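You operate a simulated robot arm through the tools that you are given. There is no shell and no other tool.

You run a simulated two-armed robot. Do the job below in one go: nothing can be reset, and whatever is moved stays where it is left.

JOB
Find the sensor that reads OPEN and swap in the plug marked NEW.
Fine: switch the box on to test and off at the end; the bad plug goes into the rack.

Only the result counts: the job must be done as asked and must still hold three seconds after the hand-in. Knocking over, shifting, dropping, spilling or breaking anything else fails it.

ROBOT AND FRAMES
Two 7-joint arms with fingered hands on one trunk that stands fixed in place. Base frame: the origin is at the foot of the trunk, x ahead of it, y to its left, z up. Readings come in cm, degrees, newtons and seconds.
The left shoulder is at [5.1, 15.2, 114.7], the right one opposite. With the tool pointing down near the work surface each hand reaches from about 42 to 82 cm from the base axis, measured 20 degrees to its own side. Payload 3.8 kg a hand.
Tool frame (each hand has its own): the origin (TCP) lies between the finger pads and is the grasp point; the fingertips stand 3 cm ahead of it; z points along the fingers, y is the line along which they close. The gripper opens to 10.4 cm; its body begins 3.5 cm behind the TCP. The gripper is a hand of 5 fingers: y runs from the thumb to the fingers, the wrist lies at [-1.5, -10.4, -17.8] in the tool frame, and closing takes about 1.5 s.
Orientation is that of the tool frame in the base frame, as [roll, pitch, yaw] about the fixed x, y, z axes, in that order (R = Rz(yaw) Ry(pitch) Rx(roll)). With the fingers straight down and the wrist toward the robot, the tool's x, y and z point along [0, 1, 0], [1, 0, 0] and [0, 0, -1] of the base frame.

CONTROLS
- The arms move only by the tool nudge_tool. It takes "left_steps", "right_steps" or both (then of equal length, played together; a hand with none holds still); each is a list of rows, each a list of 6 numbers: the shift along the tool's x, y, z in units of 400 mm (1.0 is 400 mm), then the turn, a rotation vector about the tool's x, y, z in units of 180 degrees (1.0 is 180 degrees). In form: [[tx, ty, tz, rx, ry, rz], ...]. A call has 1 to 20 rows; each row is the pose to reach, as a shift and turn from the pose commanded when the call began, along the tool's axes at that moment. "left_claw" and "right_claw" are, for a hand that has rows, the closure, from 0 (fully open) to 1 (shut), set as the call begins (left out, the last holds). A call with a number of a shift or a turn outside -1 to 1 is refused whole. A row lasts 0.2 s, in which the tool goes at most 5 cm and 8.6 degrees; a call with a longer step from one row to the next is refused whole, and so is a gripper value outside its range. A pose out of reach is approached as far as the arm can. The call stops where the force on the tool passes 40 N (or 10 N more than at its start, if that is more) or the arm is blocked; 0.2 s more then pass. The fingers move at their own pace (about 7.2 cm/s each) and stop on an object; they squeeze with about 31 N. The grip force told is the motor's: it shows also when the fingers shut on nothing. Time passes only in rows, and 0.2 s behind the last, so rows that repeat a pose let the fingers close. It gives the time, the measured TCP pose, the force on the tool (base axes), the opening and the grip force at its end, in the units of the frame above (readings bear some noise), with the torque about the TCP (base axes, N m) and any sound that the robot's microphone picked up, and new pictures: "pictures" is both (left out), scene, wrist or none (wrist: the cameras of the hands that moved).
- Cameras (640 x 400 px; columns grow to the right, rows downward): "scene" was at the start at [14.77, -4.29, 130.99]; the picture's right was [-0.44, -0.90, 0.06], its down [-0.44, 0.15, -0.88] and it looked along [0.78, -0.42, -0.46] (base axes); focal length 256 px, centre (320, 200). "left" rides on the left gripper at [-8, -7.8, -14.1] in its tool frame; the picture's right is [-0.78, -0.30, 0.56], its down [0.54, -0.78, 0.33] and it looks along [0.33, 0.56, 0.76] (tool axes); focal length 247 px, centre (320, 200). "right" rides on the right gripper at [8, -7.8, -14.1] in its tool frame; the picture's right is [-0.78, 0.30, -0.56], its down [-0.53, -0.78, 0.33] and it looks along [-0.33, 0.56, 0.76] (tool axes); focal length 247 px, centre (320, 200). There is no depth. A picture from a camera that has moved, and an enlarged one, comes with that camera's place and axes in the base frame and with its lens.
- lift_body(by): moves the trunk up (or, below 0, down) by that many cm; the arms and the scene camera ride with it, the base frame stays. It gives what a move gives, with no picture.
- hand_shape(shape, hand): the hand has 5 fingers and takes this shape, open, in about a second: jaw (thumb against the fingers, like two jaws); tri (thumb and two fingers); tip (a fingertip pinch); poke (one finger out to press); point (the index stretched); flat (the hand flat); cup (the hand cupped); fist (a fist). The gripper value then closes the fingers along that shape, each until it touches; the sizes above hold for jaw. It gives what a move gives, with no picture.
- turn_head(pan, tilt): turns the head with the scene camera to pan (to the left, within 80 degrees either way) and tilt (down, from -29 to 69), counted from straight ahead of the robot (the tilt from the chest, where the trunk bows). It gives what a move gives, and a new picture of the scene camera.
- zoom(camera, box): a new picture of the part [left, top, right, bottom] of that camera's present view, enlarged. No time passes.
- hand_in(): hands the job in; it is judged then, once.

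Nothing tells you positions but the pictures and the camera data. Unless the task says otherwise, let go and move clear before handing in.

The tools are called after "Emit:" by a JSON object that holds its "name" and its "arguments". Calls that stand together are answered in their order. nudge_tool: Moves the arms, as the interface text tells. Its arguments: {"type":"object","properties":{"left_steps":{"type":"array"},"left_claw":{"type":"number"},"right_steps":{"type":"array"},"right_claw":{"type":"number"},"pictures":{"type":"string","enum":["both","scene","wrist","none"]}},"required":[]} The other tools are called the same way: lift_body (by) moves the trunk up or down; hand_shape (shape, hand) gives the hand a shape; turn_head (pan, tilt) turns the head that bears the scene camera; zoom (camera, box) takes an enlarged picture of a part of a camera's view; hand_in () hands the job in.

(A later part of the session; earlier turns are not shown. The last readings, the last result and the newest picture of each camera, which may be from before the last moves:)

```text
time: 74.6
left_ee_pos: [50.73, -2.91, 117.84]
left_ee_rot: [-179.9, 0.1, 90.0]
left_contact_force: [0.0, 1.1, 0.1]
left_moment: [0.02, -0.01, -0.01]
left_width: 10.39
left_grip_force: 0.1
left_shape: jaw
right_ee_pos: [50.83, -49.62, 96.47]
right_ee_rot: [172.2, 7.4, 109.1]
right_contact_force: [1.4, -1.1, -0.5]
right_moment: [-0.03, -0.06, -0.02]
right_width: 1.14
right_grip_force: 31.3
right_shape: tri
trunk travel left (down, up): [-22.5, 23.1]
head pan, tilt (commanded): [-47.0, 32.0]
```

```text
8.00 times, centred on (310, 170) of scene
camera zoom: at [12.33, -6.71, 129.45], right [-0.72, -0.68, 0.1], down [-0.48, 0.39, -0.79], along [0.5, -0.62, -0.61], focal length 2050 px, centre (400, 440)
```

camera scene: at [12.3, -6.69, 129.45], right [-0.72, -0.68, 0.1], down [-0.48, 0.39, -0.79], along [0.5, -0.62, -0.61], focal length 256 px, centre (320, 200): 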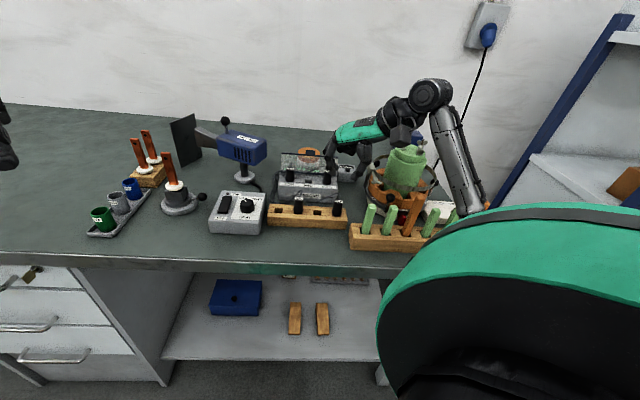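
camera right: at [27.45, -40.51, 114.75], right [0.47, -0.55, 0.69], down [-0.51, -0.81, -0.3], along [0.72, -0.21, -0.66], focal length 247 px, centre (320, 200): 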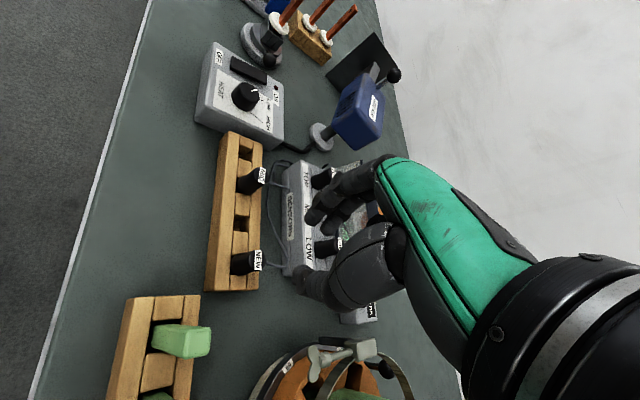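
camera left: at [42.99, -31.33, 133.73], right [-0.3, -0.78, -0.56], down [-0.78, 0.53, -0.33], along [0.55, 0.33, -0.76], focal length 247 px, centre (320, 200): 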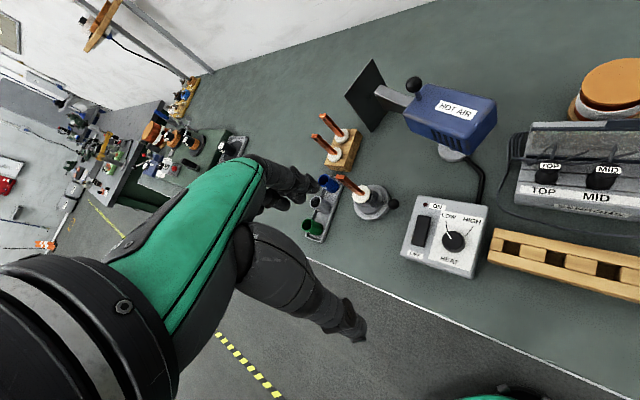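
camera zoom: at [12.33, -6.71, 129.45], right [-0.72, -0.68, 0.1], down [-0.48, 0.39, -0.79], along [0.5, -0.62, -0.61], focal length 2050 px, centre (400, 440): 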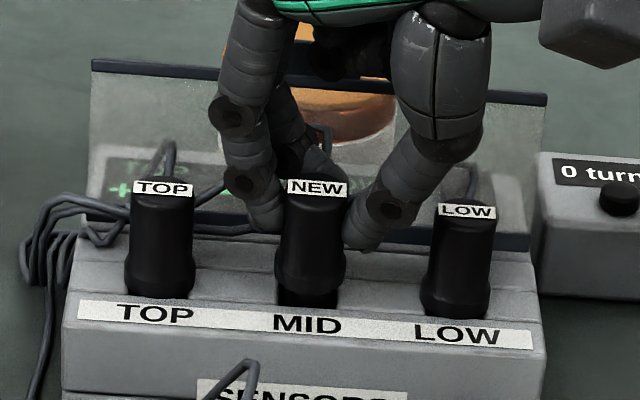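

Emit:
{"name": "nudge_tool", "arguments": {"right_steps": [[0.0, -0.0007, 0.005, 0, 0, 0], [0.0006, -0.0013, 0.0099, 0, 0, 0], [0.001, -0.0018, 0.0138, 0, 0, 0], [0.001, -0.0018, 0.0138, 0, 0, 0]], "pictures": "none"}}

Emit:
{"name": "zoom", "arguments": {"camera": "right", "box": [235, 165, 385, 285]}}

Emit:
{"name": "zoom", "arguments": {"camera": "scene", "box": [285, 145, 335, 195]}}

```text
time: 75.6
left_ee_pos: [50.71, -3.01, 117.79]
left_ee_rot: [-179.9, 0.1, 90.2]
left_contact_force: [-0.4, -0.2, 0.3]
left_moment: [0.01, -0.02, 0.0]
left_width: 10.36
left_grip_force: 0.1
left_shape: jaw
right_ee_pos: [50.73, -49.6, 95.94]
right_ee_rot: [172.1, 7.4, 109.2]
right_contact_force: [-1.2, 1.2, -0.7]
right_moment: [0.05, 0.04, 0.01]
right_width: 1.03
right_grip_force: 30.8
right_shape: tri
trunk travel left (down, up): [-22.5, 23.1]
head pan, tilt (commanded): [-47.0, 32.0]
```

```text
3.33 times, centred on (310, 225) of right
camera zoom: at [38.69, -43.62, 107.64], right [0.43, -0.58, 0.69], down [-0.49, -0.79, -0.36], along [0.76, -0.18, -0.63], focal length 823 px, centre (353, 117)
```

zoom: 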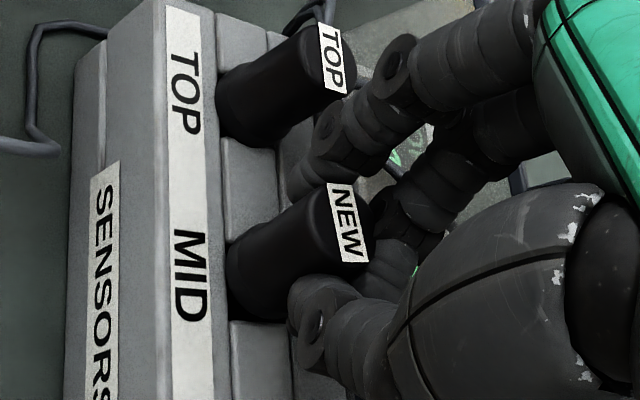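

```text
8.00 times, centred on (310, 170) of scene
camera zoom: at [12.31, -6.69, 129.45], right [-0.72, -0.68, 0.1], down [-0.48, 0.39, -0.79], along [0.5, -0.62, -0.61], focal length 2050 px, centre (400, 440)
```

zoom: 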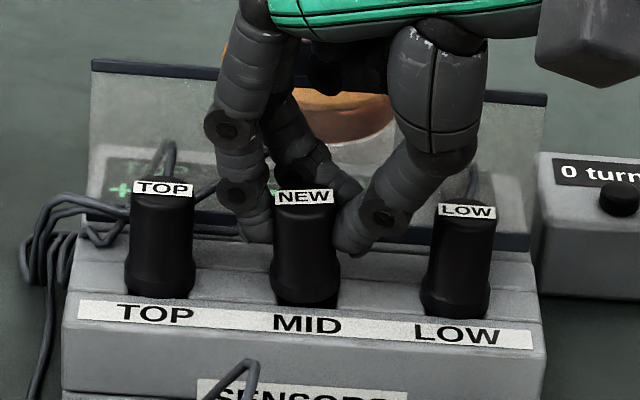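

Emit:
{"name": "nudge_tool", "arguments": {"right_steps": [[0.0006, -0.0007, 0.0049, 0, 0, 0], [0.001, -0.001, 0.0074, 0, 0, 0], [0.001, -0.001, 0.0074, 0, 0, 0]], "pictures": "none"}}

Emit:
{"name": "zoom", "arguments": {"camera": "right", "box": [235, 165, 385, 285]}}

Emit:
{"name": "zoom", "arguments": {"camera": "scene", "box": [285, 145, 335, 195]}}

```text
time: 76.4
left_ee_pos: [50.71, -3.07, 118.0]
left_ee_rot: [-179.8, 0.1, 90.0]
left_contact_force: [-0.6, 0.4, -0.3]
left_moment: [-0.06, 0.01, -0.01]
left_width: 10.39
left_grip_force: 0.0
left_shape: jaw
right_ee_pos: [50.79, -49.56, 95.71]
right_ee_rot: [172.0, 7.3, 109.1]
right_contact_force: [-0.7, 0.2, 1.3]
right_moment: [0.02, 0.04, -0.02]
right_width: 1.06
right_grip_force: 30.2
right_shape: tri
trunk travel left (down, up): [-22.5, 23.1]
head pan, tilt (commanded): [-47.0, 32.0]
```

```text
3.33 times, centred on (310, 225) of right
camera zoom: at [38.68, -43.65, 107.35], right [0.43, -0.58, 0.69], down [-0.49, -0.79, -0.36], along [0.76, -0.18, -0.63], focal length 823 px, centre (353, 117)
```

zoom: 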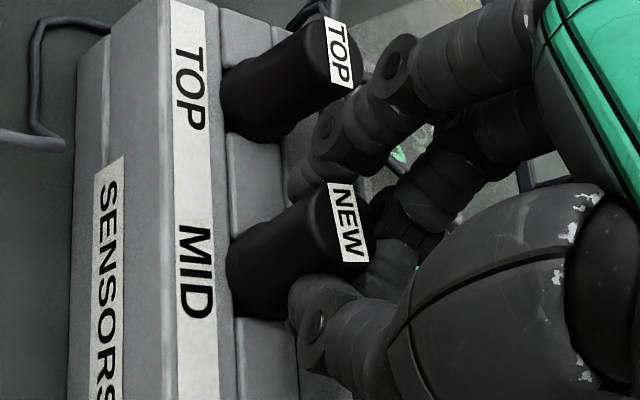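

```text
8.00 times, centred on (310, 170) of scene
camera zoom: at [12.29, -6.67, 129.46], right [-0.72, -0.68, 0.1], down [-0.48, 0.39, -0.79], along [0.5, -0.62, -0.61], focal length 2050 px, centre (400, 440)
```

zoom: 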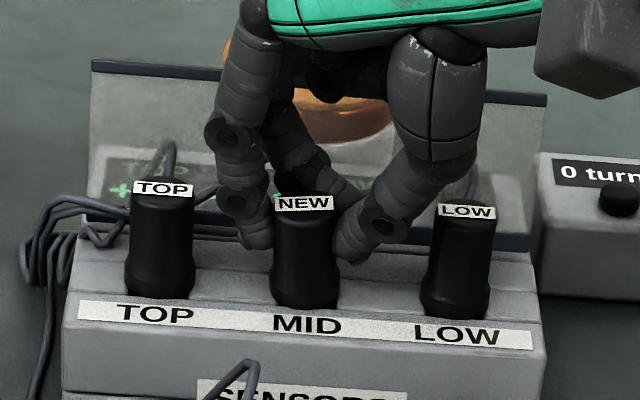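

The NEW plug is down to the same level as its neighbours. I'll open the fingers and check.

Emit:
{"name": "nudge_tool", "arguments": {"right_steps": [[0, 0, 0, 0, 0, 0], [0, 0, 0, 0, 0, 0], [0, 0, 0, 0, 0, 0], [0, 0, 0, 0, 0, 0]], "right_claw": 0.72, "pictures": "none"}}

Emit:
{"name": "zoom", "arguments": {"camera": "right", "box": [235, 165, 385, 285]}}

Emit:
{"name": "zoom", "arguments": {"camera": "scene", "box": [285, 145, 335, 195]}}

```text
time: 77.4
left_ee_pos: [50.72, -3.04, 117.88]
left_ee_rot: [-179.9, 0.1, 90.1]
left_contact_force: [0.1, 0.3, -0.2]
left_moment: [0.0, -0.04, -0.02]
left_width: 10.37
left_grip_force: 0.1
left_shape: jaw
right_ee_pos: [50.89, -49.5, 95.6]
right_ee_rot: [172.2, 7.4, 109.3]
right_contact_force: [0.3, 0.2, 0.6]
right_moment: [0.02, 0.0, 0.01]
right_width: 2.89
right_grip_force: 0.1
right_shape: tri
trunk travel left (down, up): [-22.5, 23.1]
head pan, tilt (commanded): [-47.0, 32.0]
```

```text
3.33 times, centred on (310, 225) of right
camera zoom: at [38.71, -43.67, 107.3], right [0.43, -0.58, 0.69], down [-0.49, -0.79, -0.36], along [0.76, -0.18, -0.63], focal length 823 px, centre (353, 117)
```

zoom: 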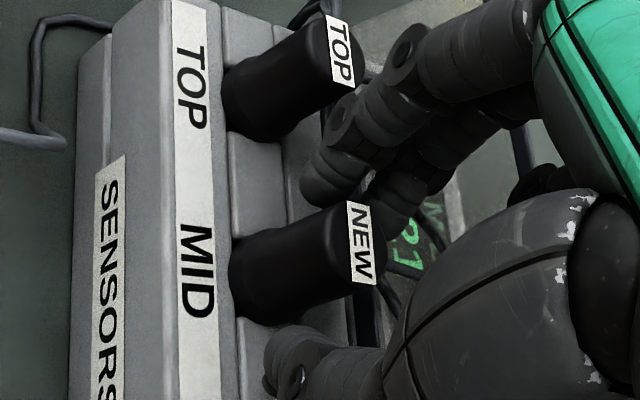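

```text
8.00 times, centred on (310, 170) of scene
camera zoom: at [12.32, -6.7, 129.45], right [-0.72, -0.68, 0.1], down [-0.48, 0.39, -0.79], along [0.5, -0.62, -0.61], focal length 2050 px, centre (400, 440)
```

zoom: 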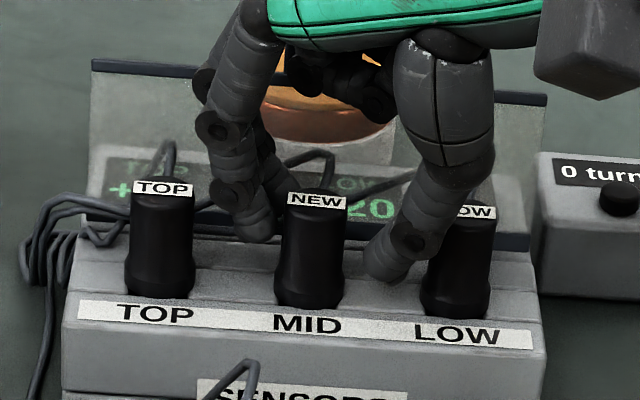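

NEW stands upright in the MID socket. I'll lift the hand straight up and read the display.

Emit:
{"name": "nudge_tool", "arguments": {"right_steps": [[-0.0032, 0.0034, -0.0246, 0, 0, 0], [-0.0097, 0.0101, -0.0737, 0, 0, 0], [-0.0193, 0.0202, -0.1474, 0, 0, 0], [-0.029, 0.0303, -0.2211, 0, 0, 0], [-0.0386, 0.0404, -0.2948, 0, 0, 0], [-0.0386, 0.0404, -0.2948, 0, 0, 0]], "pictures": "wrist"}}

Emit:
{"name": "zoom", "arguments": {"camera": "right", "box": [180, 140, 320, 300]}}

Emit:
{"name": "zoom", "arguments": {"camera": "scene", "box": [260, 140, 370, 240]}}

```text
time: 78.8
left_ee_pos: [50.57, -3.0, 117.79]
left_ee_rot: [-179.8, 0.1, 90.2]
left_contact_force: [0.5, -0.3, 0.5]
left_moment: [0.0, 0.02, 0.01]
left_width: 10.37
left_grip_force: 0.1
left_shape: jaw
right_ee_pos: [50.91, -49.65, 107.64]
right_ee_rot: [172.1, 7.4, 109.1]
right_contact_force: [0.5, -0.3, 0.3]
right_moment: [0.02, 0.0, 0.02]
right_width: 2.93
right_grip_force: 0.0
right_shape: tri
trunk travel left (down, up): [-22.5, 23.1]
head pan, tilt (commanded): [-47.0, 32.0]
camera right: at [38.78, -43.72, 119.45], right [0.43, -0.59, 0.69], down [-0.49, -0.79, -0.36], along [0.76, -0.18, -0.63], focal length 247 px, centre (320, 200)
```

right: 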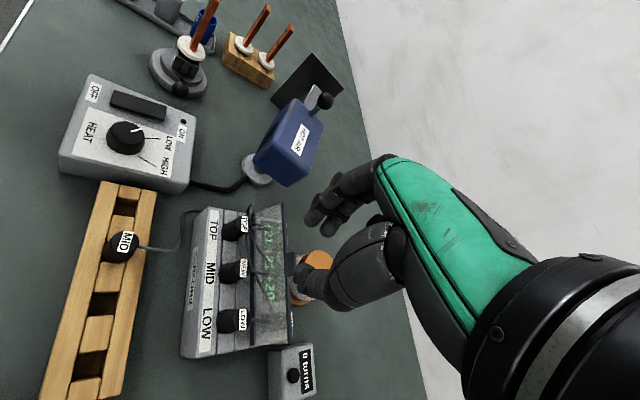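

```text
2.50 times, centred on (250, 220) of right
camera zoom: at [38.78, -43.72, 119.45], right [0.43, -0.59, 0.69], down [-0.49, -0.79, -0.36], along [0.76, -0.18, -0.63], focal length 617 px, centre (495, 150)
```

zoom: 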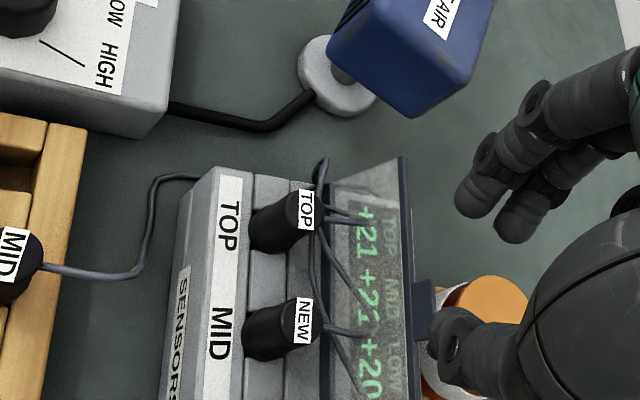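

```text
4.00 times, centred on (315, 190) of scene
camera zoom: at [12.32, -6.72, 129.44], right [-0.72, -0.68, 0.1], down [-0.48, 0.39, -0.79], along [0.5, -0.62, -0.61], focal length 1025 px, centre (340, 240)
```

zoom: 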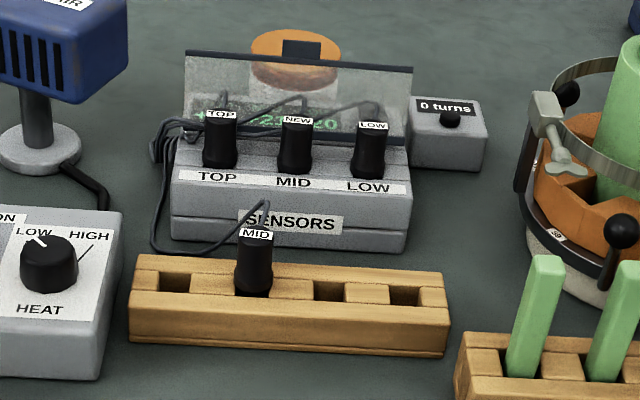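

The display now reads +21, +21, +20, so NEW works. Next I must switch the box off at the rocker's near end, close behind the lid. I'll level the hand, move it aside over the switch at height and use a single-index shape.

Emit:
{"name": "nudge_tool", "arguments": {"right_steps": [[0, 0, 0, 0.0198, -0.0092, -0.0039], [0, 0, 0, 0.0198, -0.0092, -0.0039]], "pictures": "none"}}

Emit:
{"name": "nudge_tool", "arguments": {"right_steps": [[-0.0628, -0.0403, 0.0071, 0.0078, 0.0168, 0], [-0.1256, -0.0805, 0.0143, 0.0157, 0.0336, 0], [-0.1884, -0.1208, 0.0214, 0.0235, 0.0504, 0], [-0.1884, -0.1208, 0.0214, 0.0235, 0.0504, 0]], "pictures": "none"}}

Emit:
{"name": "hand_shape", "arguments": {"shape": "tip", "hand": "right"}}

Emit:
{"name": "nudge_tool", "arguments": {"right_steps": [[0, 0, 0, 0, 0, 0], [0, 0, 0, 0, 0, 0], [0, 0, 0, 0, 0, 0], [0, 0, 0, 0, 0, 0], [0, 0, 0, 0, 0, 0]], "right_claw": 0.66, "pictures": "both"}}

Emit:
{"name": "zoom", "arguments": {"camera": "scene", "box": [270, 80, 390, 200]}}

Emit:
{"name": "zoom", "arguments": {"camera": "right", "box": [180, 130, 380, 330]}}

```text
time: 79.4
left_ee_pos: [50.72, -3.08, 117.94]
left_ee_rot: [-179.9, 0.1, 90.1]
left_contact_force: [0.1, 0.3, -0.4]
left_moment: [-0.01, -0.03, -0.01]
left_width: 10.38
left_grip_force: 0.0
left_shape: jaw
right_ee_pos: [50.84, -49.76, 107.59]
right_ee_rot: [175.7, 9.1, 109.6]
right_contact_force: [0.0, -0.5, 0.4]
right_moment: [0.03, 0.01, -0.01]
right_width: 2.87
right_grip_force: 0.1
right_shape: tri
trunk travel left (down, up): [-22.5, 23.1]
head pan, tilt (commanded): [-47.0, 32.0]
```

```text
time: 80.4
left_ee_pos: [50.74, -3.06, 117.89]
left_ee_rot: [-179.9, 0.0, 90.1]
left_contact_force: [0.0, -0.4, -0.3]
left_moment: [-0.02, -0.03, -0.01]
left_width: 10.36
left_grip_force: 0.0
left_shape: jaw
right_ee_pos: [48.91, -58.39, 107.48]
right_ee_rot: [-180.0, -0.1, 110.0]
right_contact_force: [-1.0, 0.8, -0.3]
right_moment: [0.0, -0.01, 0.01]
right_width: 2.89
right_grip_force: 0.0
right_shape: tri
trunk travel left (down, up): [-22.5, 23.1]
head pan, tilt (commanded): [-47.0, 32.0]
```

```text
time: 81.3
left_ee_pos: [50.82, -3.01, 117.92]
left_ee_rot: [-179.9, 0.1, 90.1]
left_contact_force: [0.1, -0.1, 0.1]
left_moment: [0.0, 0.0, 0.0]
left_width: 10.37
left_grip_force: 0.0
left_shape: jaw
right_ee_pos: [49.04, -58.51, 107.37]
right_ee_rot: [-180.0, 0.0, 110.0]
right_contact_force: [-0.6, 0.1, -0.9]
right_moment: [-0.02, 0.02, -0.03]
right_width: 10.33
right_grip_force: 0.1
right_shape: tip
trunk travel left (down, up): [-22.5, 23.1]
head pan, tilt (commanded): [-47.0, 32.0]
```

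```text
time: 82.5
left_ee_pos: [50.67, -2.94, 117.8]
left_ee_rot: [-179.9, 0.1, 90.1]
left_contact_force: [0.0, -0.8, -0.5]
left_moment: [0.0, 0.01, -0.02]
left_width: 10.38
left_grip_force: 0.0
left_shape: jaw
right_ee_pos: [48.93, -58.51, 107.45]
right_ee_rot: [180.0, 0.0, 110.0]
right_contact_force: [-0.5, -0.5, 0.5]
right_moment: [-0.02, -0.03, 0.03]
right_width: 3.61
right_grip_force: 0.1
right_shape: tip
trunk travel left (down, up): [-22.5, 23.1]
head pan, tilt (commanded): [-47.0, 32.0]
camera scene: at [12.31, -6.7, 129.45], right [-0.72, -0.68, 0.1], down [-0.48, 0.39, -0.79], along [0.5, -0.62, -0.61], focal length 256 px, centre (320, 200)
camera right: at [38.98, -53.54, 121.54], right [0.54, -0.63, 0.56], down [-0.55, -0.77, -0.33], along [0.64, -0.12, -0.76], focal length 247 px, centre (320, 200)
```

scene: 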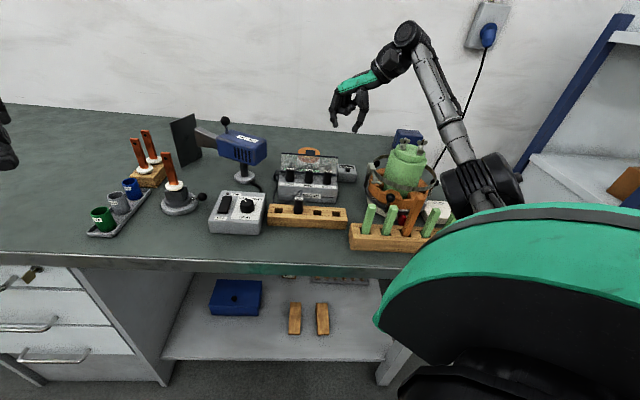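
right: 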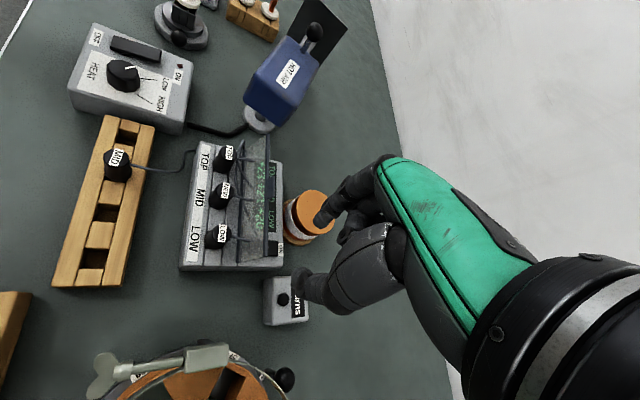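

```text
3.33 times, centred on (330, 140) of scene
camera zoom: at [12.31, -6.7, 129.45], right [-0.72, -0.68, 0.1], down [-0.48, 0.39, -0.79], along [0.5, -0.62, -0.61], focal length 854 px, centre (287, 400)
```

zoom: 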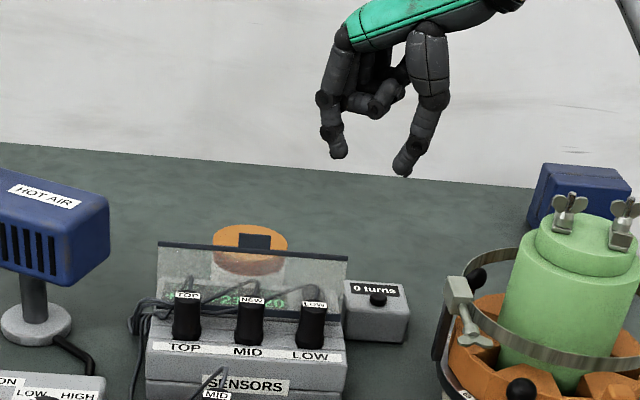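

```text
2.00 times, centred on (280, 230) of right
camera zoom: at [38.98, -53.54, 121.54], right [0.54, -0.63, 0.56], down [-0.55, -0.77, -0.33], along [0.64, -0.12, -0.76], focal length 494 px, centre (400, 140)
```

zoom: 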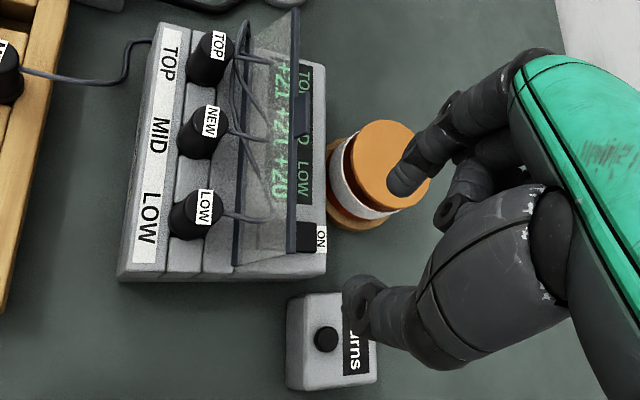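

The readout confirms +21 +21 +20. To reach the OFF end without touching the lid, I'll tilt the hand so the index leans in under it from behind.

Emit:
{"name": "nudge_tool", "arguments": {"right_steps": [[0.006, 0.0018, 0, 0.0141, 0.0302, 0], [0.012, 0.0036, 0, 0.0282, 0.0604, 0], [0.012, 0.0036, 0, 0.0282, 0.0604, 0]], "pictures": "both"}}

Emit:
{"name": "zoom", "arguments": {"camera": "scene", "box": [290, 80, 390, 180]}}

Emit:
{"name": "zoom", "arguments": {"camera": "right", "box": [180, 130, 380, 330]}}

```text
time: 83.3
left_ee_pos: [50.77, -3.03, 117.82]
left_ee_rot: [-180.0, 0.1, 90.1]
left_contact_force: [-0.8, 0.7, 0.2]
left_moment: [0.01, -0.02, 0.0]
left_width: 10.39
left_grip_force: 0.0
left_shape: jaw
right_ee_pos: [48.85, -57.93, 107.55]
right_ee_rot: [-174.9, -10.9, 109.5]
right_contact_force: [0.0, -0.2, 0.1]
right_moment: [0.0, 0.0, -0.02]
right_width: 3.59
right_grip_force: 0.1
right_shape: tip
trunk travel left (down, up): [-22.5, 23.1]
head pan, tilt (commanded): [-47.0, 32.0]
camera scene: at [12.27, -6.71, 129.45], right [-0.72, -0.68, 0.1], down [-0.48, 0.39, -0.79], along [0.5, -0.62, -0.61], focal length 256 px, centre (320, 200)
camera right: at [41.21, -55.25, 123.5], right [0.61, -0.7, 0.37], down [-0.6, -0.72, -0.36], along [0.52, 0.0, -0.86], focal length 247 px, centre (320, 200)
```

scene: 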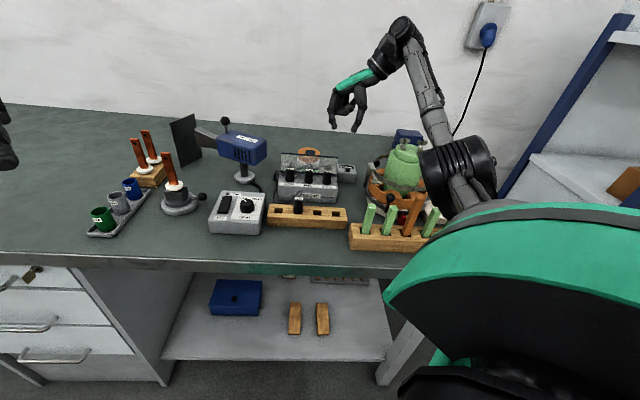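
right: 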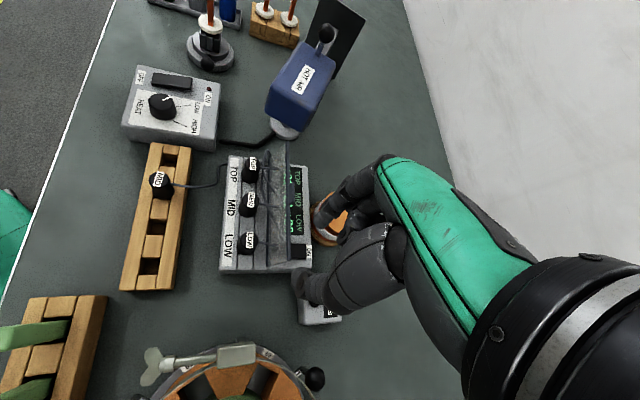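

```text
4.00 times, centred on (340, 130) of scene
camera zoom: at [12.27, -6.71, 129.45], right [-0.72, -0.68, 0.1], down [-0.48, 0.39, -0.79], along [0.5, -0.62, -0.61], focal length 1025 px, centre (240, 480)
```

zoom: 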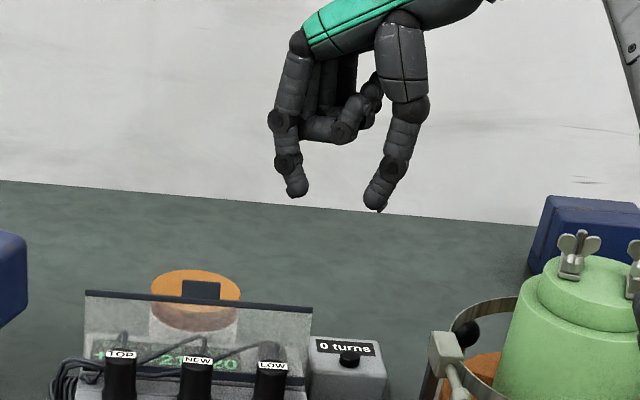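

```text
2.00 times, centred on (280, 230) of right
camera zoom: at [41.21, -55.25, 123.5], right [0.61, -0.7, 0.37], down [-0.6, -0.72, -0.36], along [0.52, 0.0, -0.86], focal length 494 px, centre (400, 140)
```

zoom: 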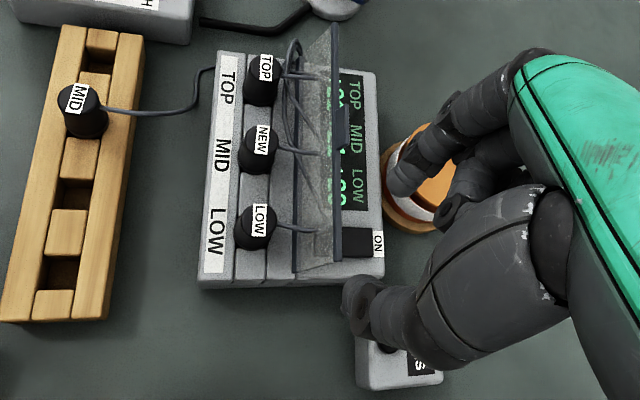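

Emit:
{"name": "zoom", "arguments": {"camera": "right", "box": [255, 205, 325, 275]}}

Emit:
{"name": "zoom", "arguments": {"camera": "scene", "box": [310, 150, 350, 190]}}

```text
5.71 times, centred on (290, 240) of right
camera zoom: at [41.21, -55.25, 123.5], right [0.61, -0.7, 0.37], down [-0.6, -0.72, -0.36], along [0.52, 0.0, -0.86], focal length 1411 px, centre (491, -29)
```

zoom: 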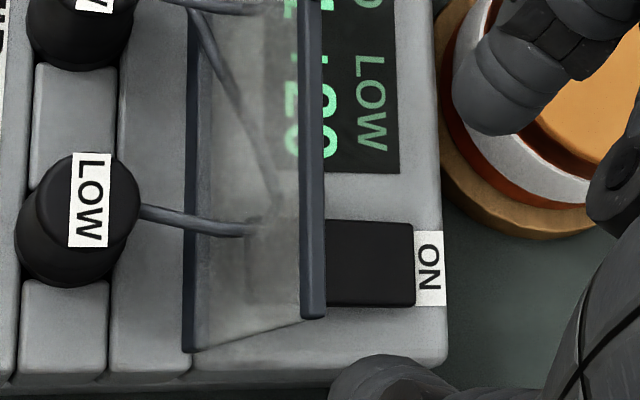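

```text
10.00 times, centred on (330, 170) of scene
camera zoom: at [12.27, -6.71, 129.45], right [-0.72, -0.68, 0.1], down [-0.48, 0.39, -0.79], along [0.5, -0.62, -0.61], focal length 2563 px, centre (220, 500)
```

zoom: 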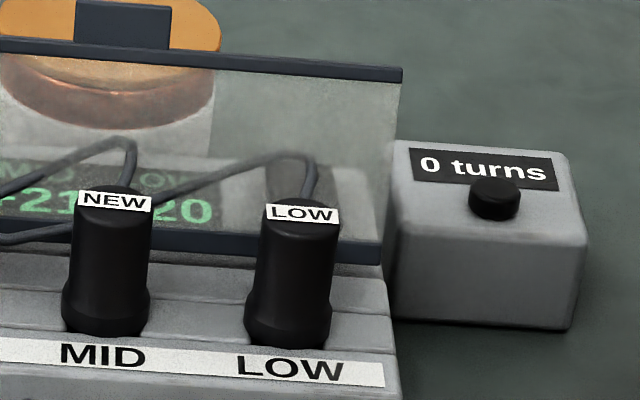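

The rocker spans v=75.1–79.2 with its pivot near 77.2. I'll approach along a slant from behind: first to just above lid height, further back.

Emit:
{"name": "nudge_tool", "arguments": {"right_steps": [[-0.0284, 0.0132, -0.0067, 0, 0, 0], [-0.0434, 0.0202, 0.0711, 0, 0, 0], [-0.0585, 0.0271, 0.149, 0, 0, 0], [-0.0585, 0.0271, 0.149, 0, 0, 0]], "pictures": "both"}}

Emit:
{"name": "zoom", "arguments": {"camera": "scene", "box": [290, 120, 370, 190]}}

Emit:
{"name": "zoom", "arguments": {"camera": "right", "box": [230, 150, 350, 290]}}

```text
time: 84.3
left_ee_pos: [50.72, -2.98, 117.99]
left_ee_rot: [-179.8, 0.1, 90.1]
left_contact_force: [0.1, 0.3, 0.3]
left_moment: [-0.02, 0.0, -0.02]
left_width: 10.38
left_grip_force: 0.1
left_shape: jaw
right_ee_pos: [49.95, -58.78, 100.97]
right_ee_rot: [-174.9, -10.9, 109.5]
right_contact_force: [-0.1, 0.2, -0.2]
right_moment: [-0.02, 0.0, -0.01]
right_width: 3.57
right_grip_force: 0.1
right_shape: tip
trunk travel left (down, up): [-22.5, 23.1]
head pan, tilt (commanded): [-47.0, 32.0]
camera scene: at [12.31, -6.66, 129.45], right [-0.72, -0.68, 0.1], down [-0.48, 0.39, -0.79], along [0.5, -0.62, -0.61], focal length 256 px, centre (320, 200)
camera right: at [42.16, -56.08, 117.02], right [0.61, -0.7, 0.37], down [-0.6, -0.72, -0.36], along [0.52, 0.0, -0.86], focal length 247 px, centre (320, 200)
```

scene: 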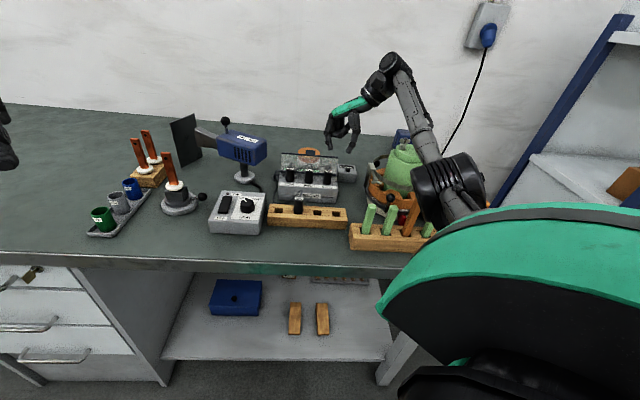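
right: 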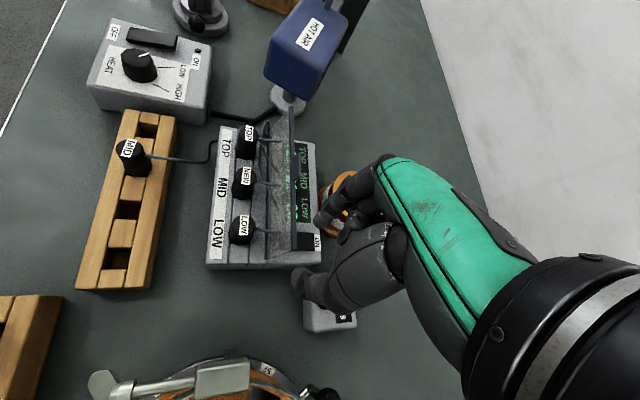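

```text
5.71 times, centred on (330, 155) of scene
camera zoom: at [12.31, -6.66, 129.45], right [-0.72, -0.68, 0.1], down [-0.48, 0.39, -0.79], along [0.5, -0.62, -0.61], focal length 1464 px, centre (263, 457)
```

zoom: 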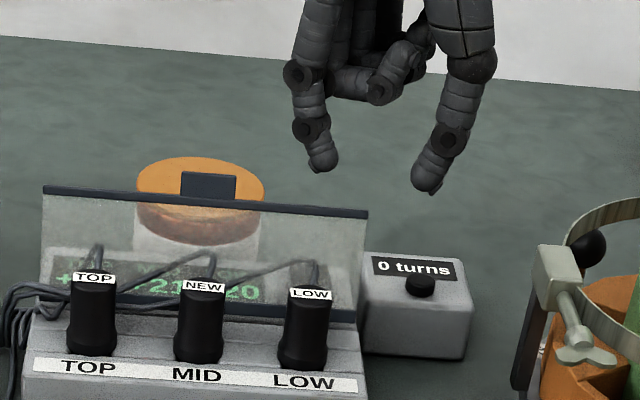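

```text
2.86 times, centred on (290, 220) of right
camera zoom: at [42.16, -56.08, 117.02], right [0.61, -0.7, 0.37], down [-0.6, -0.72, -0.36], along [0.52, 0.0, -0.86], focal length 706 px, centre (406, 143)
```

zoom: 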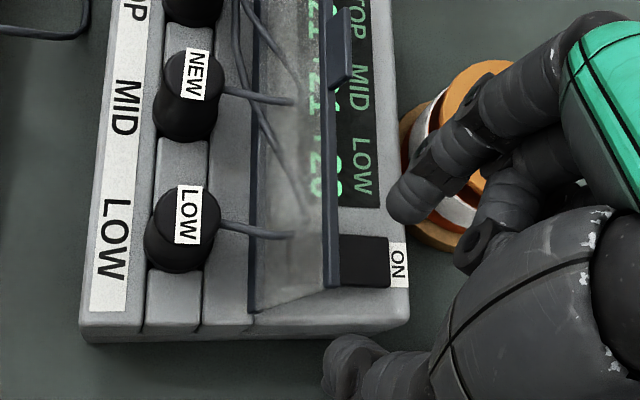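

Emit:
{"name": "nudge_tool", "arguments": {"right_steps": [[0, 0, 0.03, 0, 0, 0], [0, 0, 0.06, 0, 0, 0], [0, 0, 0.09, 0, 0, 0], [0, 0, 0.09, 0, 0, 0]], "pictures": "none"}}

Emit:
{"name": "zoom", "arguments": {"camera": "scene", "box": [290, 130, 360, 190]}}

Emit:
{"name": "zoom", "arguments": {"camera": "right", "box": [250, 170, 340, 270]}}

```text
time: 85.3
left_ee_pos: [50.7, -2.93, 117.83]
left_ee_rot: [-179.9, 0.1, 90.1]
left_contact_force: [0.2, 0.5, -0.3]
left_moment: [-0.03, 0.03, -0.03]
left_width: 10.4
left_grip_force: 0.0
left_shape: jaw
right_ee_pos: [49.31, -58.29, 97.63]
right_ee_rot: [-174.7, -10.9, 109.5]
right_contact_force: [-0.2, -0.7, -0.1]
right_moment: [0.01, -0.02, 0.0]
right_width: 3.57
right_grip_force: 0.0
right_shape: tip
trunk travel left (down, up): [-22.5, 23.1]
head pan, tilt (commanded): [-47.0, 32.0]
```

```text
6.67 times, centred on (325, 160) of scene
camera zoom: at [12.32, -6.7, 129.45], right [-0.72, -0.68, 0.1], down [-0.48, 0.39, -0.79], along [0.5, -0.62, -0.61], focal length 1708 px, centre (287, 467)
```

zoom: 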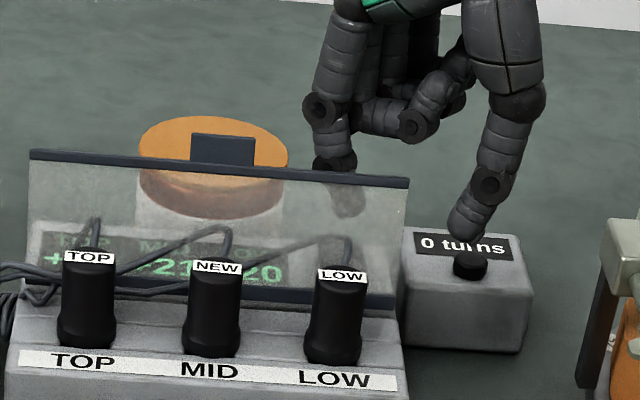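

```text
4.00 times, centred on (295, 220) of right
camera zoom: at [41.6, -55.58, 113.52], right [0.61, -0.7, 0.37], down [-0.6, -0.72, -0.36], along [0.52, 0.0, -0.86], focal length 988 px, centre (420, 120)
```

zoom: 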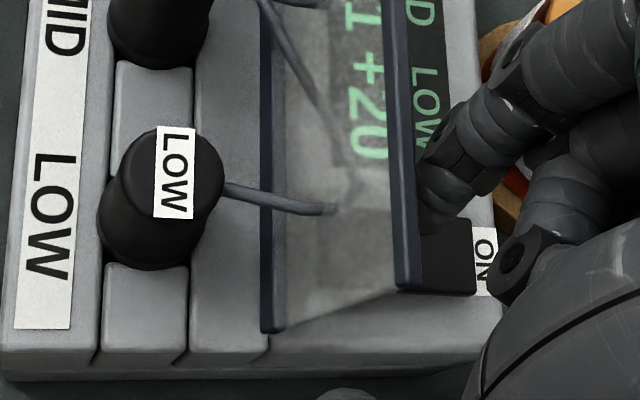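

Emit:
{"name": "nudge_tool", "arguments": {"right_steps": [[0, 0, 0.01, 0, 0, 0], [0, 0, 0.02, 0, 0, 0], [0, 0, 0.03, 0, 0, 0], [0, 0, 0.03, 0, 0, 0]], "pictures": "none"}}

Emit:
{"name": "zoom", "arguments": {"camera": "scene", "box": [290, 130, 360, 190]}}

Emit:
{"name": "zoom", "arguments": {"camera": "right", "box": [250, 170, 340, 270]}}

```text
time: 86.3
left_ee_pos: [50.75, -2.93, 117.81]
left_ee_rot: [-179.9, 0.1, 90.1]
left_contact_force: [-0.7, 0.0, -0.2]
left_moment: [0.0, -0.03, 0.02]
left_width: 10.4
left_grip_force: 0.0
left_shape: jaw
right_ee_pos: [49.03, -58.29, 96.56]
right_ee_rot: [-174.8, -10.8, 109.6]
right_contact_force: [0.5, 0.3, -0.2]
right_moment: [-0.01, 0.01, -0.04]
right_width: 3.61
right_grip_force: 0.0
right_shape: tip
trunk travel left (down, up): [-22.5, 23.1]
head pan, tilt (commanded): [-47.0, 32.0]
```

```text
6.67 times, centred on (325, 160) of scene
camera zoom: at [12.32, -6.7, 129.45], right [-0.72, -0.68, 0.1], down [-0.48, 0.39, -0.79], along [0.5, -0.62, -0.61], focal length 1708 px, centre (287, 467)
```

zoom: 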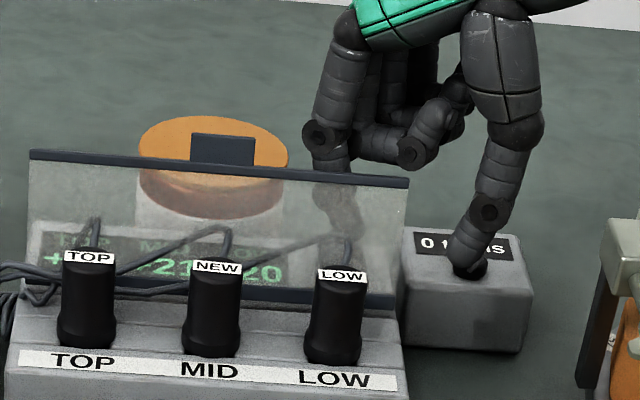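

```text
4.00 times, centred on (295, 220) of right
camera zoom: at [41.34, -55.46, 112.45], right [0.61, -0.7, 0.37], down [-0.6, -0.72, -0.36], along [0.52, 0.0, -0.86], focal length 988 px, centre (420, 120)
```

zoom: 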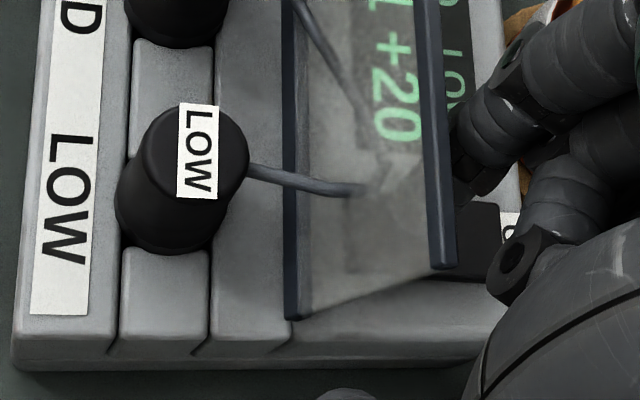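

Emit:
{"name": "zoom", "arguments": {"camera": "right", "box": [240, 200, 400, 360]}}

```text
2.50 times, centred on (320, 280) of right
camera zoom: at [41.34, -55.46, 112.45], right [0.61, -0.7, 0.37], down [-0.6, -0.72, -0.36], along [0.52, 0.0, -0.86], focal length 617 px, centre (320, 0)
```

zoom: 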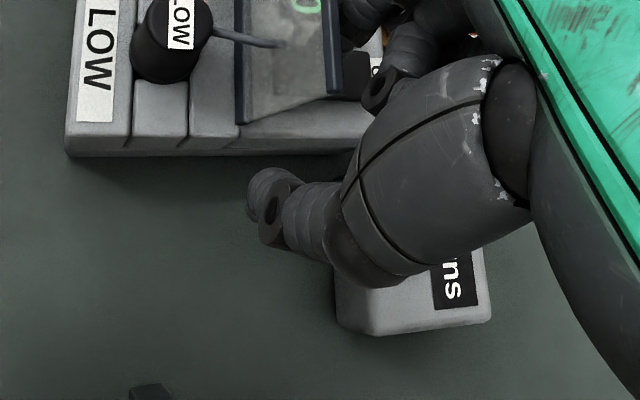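

The thumb is well clear of the turns counter. I'll continue the last bit down onto the OFF end in small steps.

Emit:
{"name": "nudge_tool", "arguments": {"right_steps": [[0, 0, 0.006, 0, 0, 0], [0, 0, 0.012, 0, 0, 0], [0, 0, 0.018, 0, 0, 0], [0, 0, 0.018, 0, 0, 0]], "pictures": "none"}}

Emit:
{"name": "zoom", "arguments": {"camera": "scene", "box": [290, 130, 360, 190]}}

Emit:
{"name": "zoom", "arguments": {"camera": "right", "box": [250, 170, 340, 270]}}

```text
time: 87.3
left_ee_pos: [50.75, -2.92, 117.82]
left_ee_rot: [-179.9, 0.1, 90.1]
left_contact_force: [0.2, 0.3, 0.3]
left_moment: [0.01, -0.01, 0.03]
left_width: 10.35
left_grip_force: 0.0
left_shape: jaw
right_ee_pos: [48.95, -58.09, 95.78]
right_ee_rot: [-174.8, -10.8, 109.4]
right_contact_force: [0.0, -0.4, -0.1]
right_moment: [0.01, 0.02, 0.03]
right_width: 3.59
right_grip_force: 0.2
right_shape: tip
trunk travel left (down, up): [-22.5, 23.1]
head pan, tilt (commanded): [-47.0, 32.0]
```

```text
6.67 times, centred on (325, 160) of scene
camera zoom: at [12.32, -6.7, 129.45], right [-0.72, -0.68, 0.1], down [-0.48, 0.39, -0.79], along [0.5, -0.62, -0.61], focal length 1708 px, centre (287, 467)
```

zoom: 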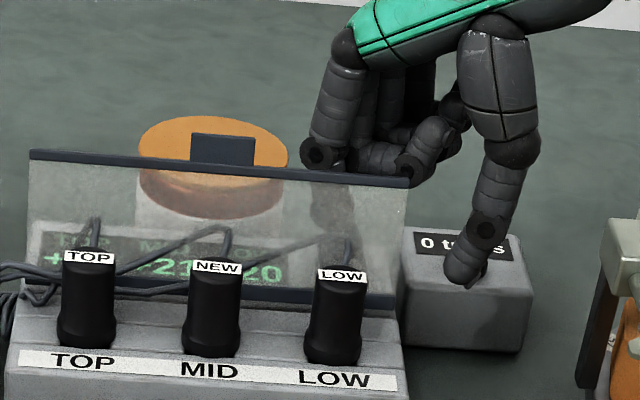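

```text
4.00 times, centred on (295, 220) of right
camera zoom: at [41.24, -55.33, 111.74], right [0.61, -0.7, 0.37], down [-0.6, -0.72, -0.36], along [0.52, 0.0, -0.86], focal length 988 px, centre (420, 120)
```

zoom: 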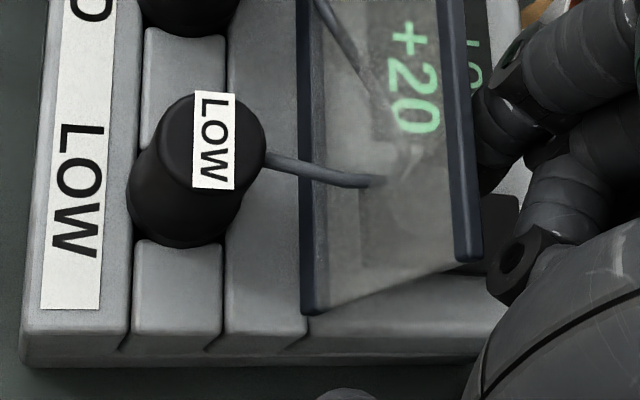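

Emit:
{"name": "nudge_tool", "arguments": {"right_steps": [[0, 0, 0.004, 0, 0, 0], [0, 0, 0.008, 0, 0, 0], [0, 0, 0.012, 0, 0, 0], [0, 0, 0.012, 0, 0, 0]], "pictures": "none"}}

Emit:
{"name": "zoom", "arguments": {"camera": "scene", "box": [290, 130, 360, 190]}}

Emit:
{"name": "zoom", "arguments": {"camera": "right", "box": [250, 170, 340, 270]}}

```text
time: 88.3
left_ee_pos: [50.67, -2.99, 117.76]
left_ee_rot: [-179.9, 0.1, 90.2]
left_contact_force: [0.0, 0.4, 0.6]
left_moment: [0.0, -0.04, -0.05]
left_width: 10.38
left_grip_force: 0.1
left_shape: jaw
right_ee_pos: [48.98, -57.96, 95.29]
right_ee_rot: [-174.9, -10.8, 109.5]
right_contact_force: [0.2, -1.2, 3.2]
right_moment: [0.01, -0.05, -0.06]
right_width: 3.59
right_grip_force: 0.1
right_shape: tip
trunk travel left (down, up): [-22.5, 23.1]
head pan, tilt (commanded): [-47.0, 32.0]
```

```text
6.67 times, centred on (325, 160) of scene
camera zoom: at [12.29, -6.69, 129.46], right [-0.72, -0.68, 0.1], down [-0.48, 0.39, -0.79], along [0.5, -0.62, -0.61], focal length 1708 px, centre (287, 467)
```

zoom: 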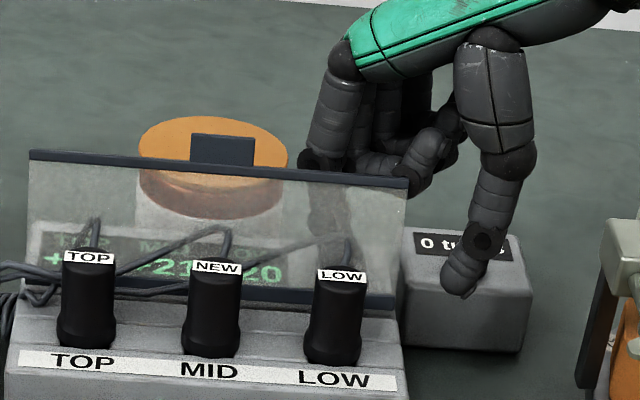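

```text
4.00 times, centred on (295, 220) of right
camera zoom: at [41.23, -55.22, 111.26], right [0.61, -0.7, 0.37], down [-0.6, -0.72, -0.36], along [0.52, 0.0, -0.86], focal length 988 px, centre (420, 120)
```

zoom: 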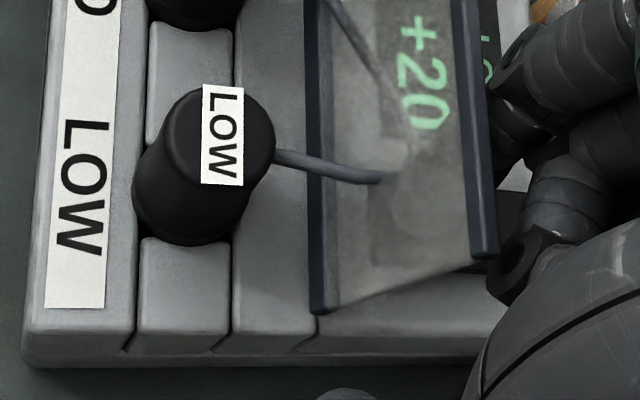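

Contact with the rocker (3 N) and the display is still on. Pressing a little further.

Emit:
{"name": "nudge_tool", "arguments": {"right_steps": [[0, 0, 0.004, 0, 0, 0], [0, 0, 0.008, 0, 0, 0], [0, 0, 0.008, 0, 0, 0]], "pictures": "none"}}

Emit:
{"name": "zoom", "arguments": {"camera": "scene", "box": [290, 130, 360, 190]}}

Emit:
{"name": "zoom", "arguments": {"camera": "right", "box": [250, 150, 340, 270]}}

```text
time: 89.1
left_ee_pos: [50.7, -3.11, 117.75]
left_ee_rot: [-179.9, 0.1, 90.1]
left_contact_force: [-0.1, -0.3, -1.0]
left_moment: [0.02, -0.02, 0.0]
left_width: 10.39
left_grip_force: 0.1
left_shape: jaw
right_ee_pos: [48.92, -57.83, 95.06]
right_ee_rot: [-175.0, -10.8, 109.7]
right_contact_force: [0.0, -0.5, 3.6]
right_moment: [0.03, -0.05, -0.02]
right_width: 3.59
right_grip_force: 0.2
right_shape: tip
trunk travel left (down, up): [-22.5, 23.1]
head pan, tilt (commanded): [-47.0, 32.0]
```

```text
6.67 times, centred on (325, 160) of scene
camera zoom: at [12.29, -6.67, 129.46], right [-0.72, -0.68, 0.1], down [-0.48, 0.39, -0.79], along [0.5, -0.62, -0.61], focal length 1708 px, centre (287, 467)
```

zoom: 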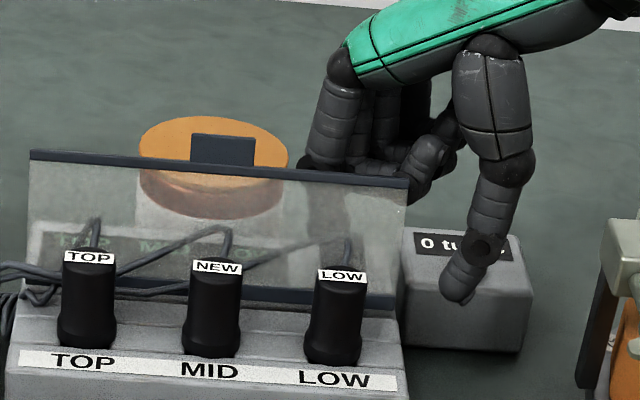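

```text
3.33 times, centred on (295, 210) of right
camera zoom: at [41.2, -55.16, 110.99], right [0.61, -0.7, 0.37], down [-0.6, -0.72, -0.36], along [0.52, 0.0, -0.86], focal length 823 px, centre (403, 167)
```

zoom: 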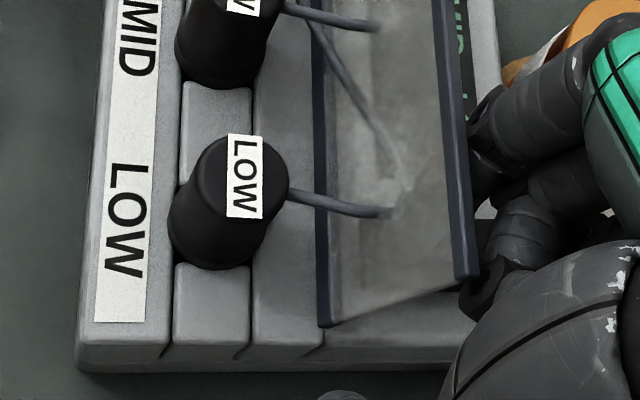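

The display has gone dark, so the box is off. I'll back out along the same slant and then rise clear.

Emit:
{"name": "nudge_tool", "arguments": {"right_steps": [[0, 0, -0.02, 0, 0, 0], [0, 0, -0.06, 0, 0, 0], [0, 0, -0.115, 0, 0, 0], [0, 0, -0.17, 0, 0, 0], [0.0142, -0.0065, -0.2434, 0, 0, 0], [0.0331, -0.0153, -0.3412, 0, 0, 0], [0.0331, -0.0153, -0.3412, 0, 0, 0]], "pictures": "both"}}

Emit:
{"name": "zoom", "arguments": {"camera": "right", "box": [90, 90, 340, 330]}}

Emit:
{"name": "zoom", "arguments": {"camera": "scene", "box": [255, 140, 365, 240]}}

```text
time: 90.7
left_ee_pos: [50.68, -3.07, 117.64]
left_ee_rot: [-179.9, -0.1, 90.1]
left_contact_force: [-0.3, 0.6, 0.2]
left_moment: [0.01, -0.06, 0.0]
left_width: 10.39
left_grip_force: 0.0
left_shape: jaw
right_ee_pos: [50.07, -59.0, 108.57]
right_ee_rot: [-174.8, -11.0, 109.5]
right_contact_force: [-0.5, -0.3, 0.1]
right_moment: [-0.03, 0.03, 0.01]
right_width: 3.58
right_grip_force: 0.1
right_shape: tip
trunk travel left (down, up): [-22.5, 23.1]
head pan, tilt (commanded): [-47.0, 32.0]
camera scene: at [12.33, -6.74, 129.44], right [-0.72, -0.68, 0.1], down [-0.48, 0.39, -0.79], along [0.5, -0.62, -0.61], focal length 256 px, centre (320, 200)
camera right: at [42.28, -56.22, 124.53], right [0.61, -0.7, 0.37], down [-0.6, -0.72, -0.36], along [0.52, 0.0, -0.86], focal length 247 px, centre (320, 200)
```

scene: 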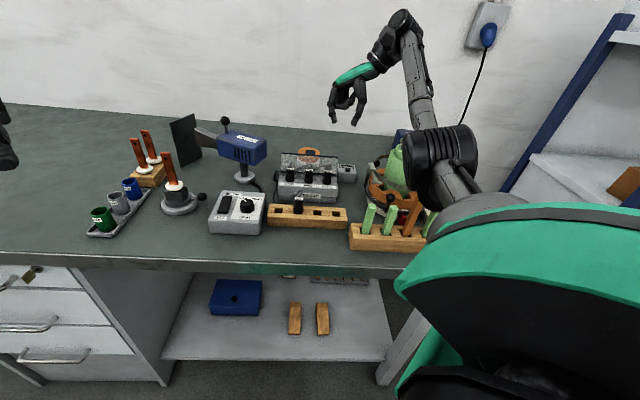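
right: 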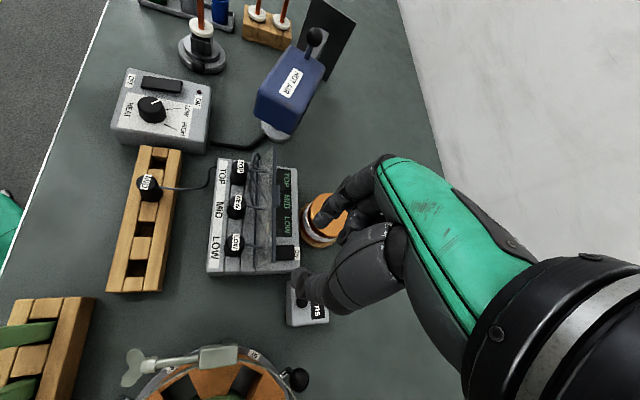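

```text
1.67 times, centred on (215, 210) of right
camera zoom: at [42.28, -56.22, 124.53], right [0.61, -0.7, 0.37], down [-0.6, -0.72, -0.36], along [0.52, 0.0, -0.86], focal length 412 px, centre (495, 183)
```

zoom: 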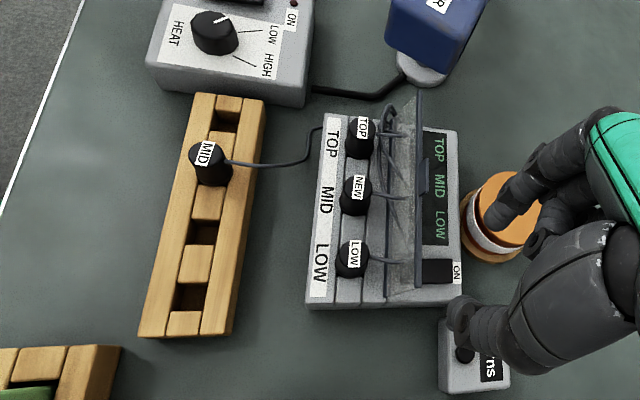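

```text
4.00 times, centred on (310, 190) of scene
camera zoom: at [12.33, -6.74, 129.44], right [-0.72, -0.68, 0.1], down [-0.48, 0.39, -0.79], along [0.5, -0.62, -0.61], focal length 1025 px, centre (360, 240)
```

zoom: 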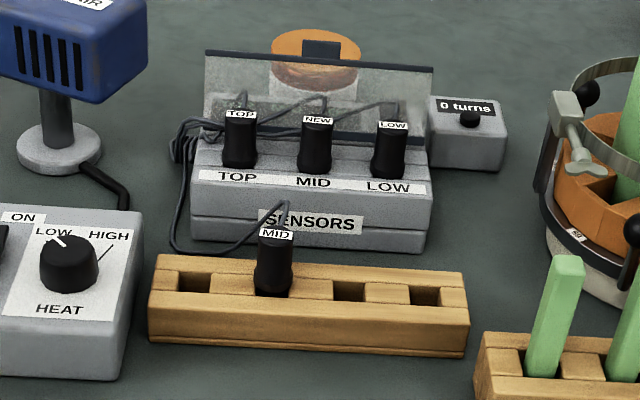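

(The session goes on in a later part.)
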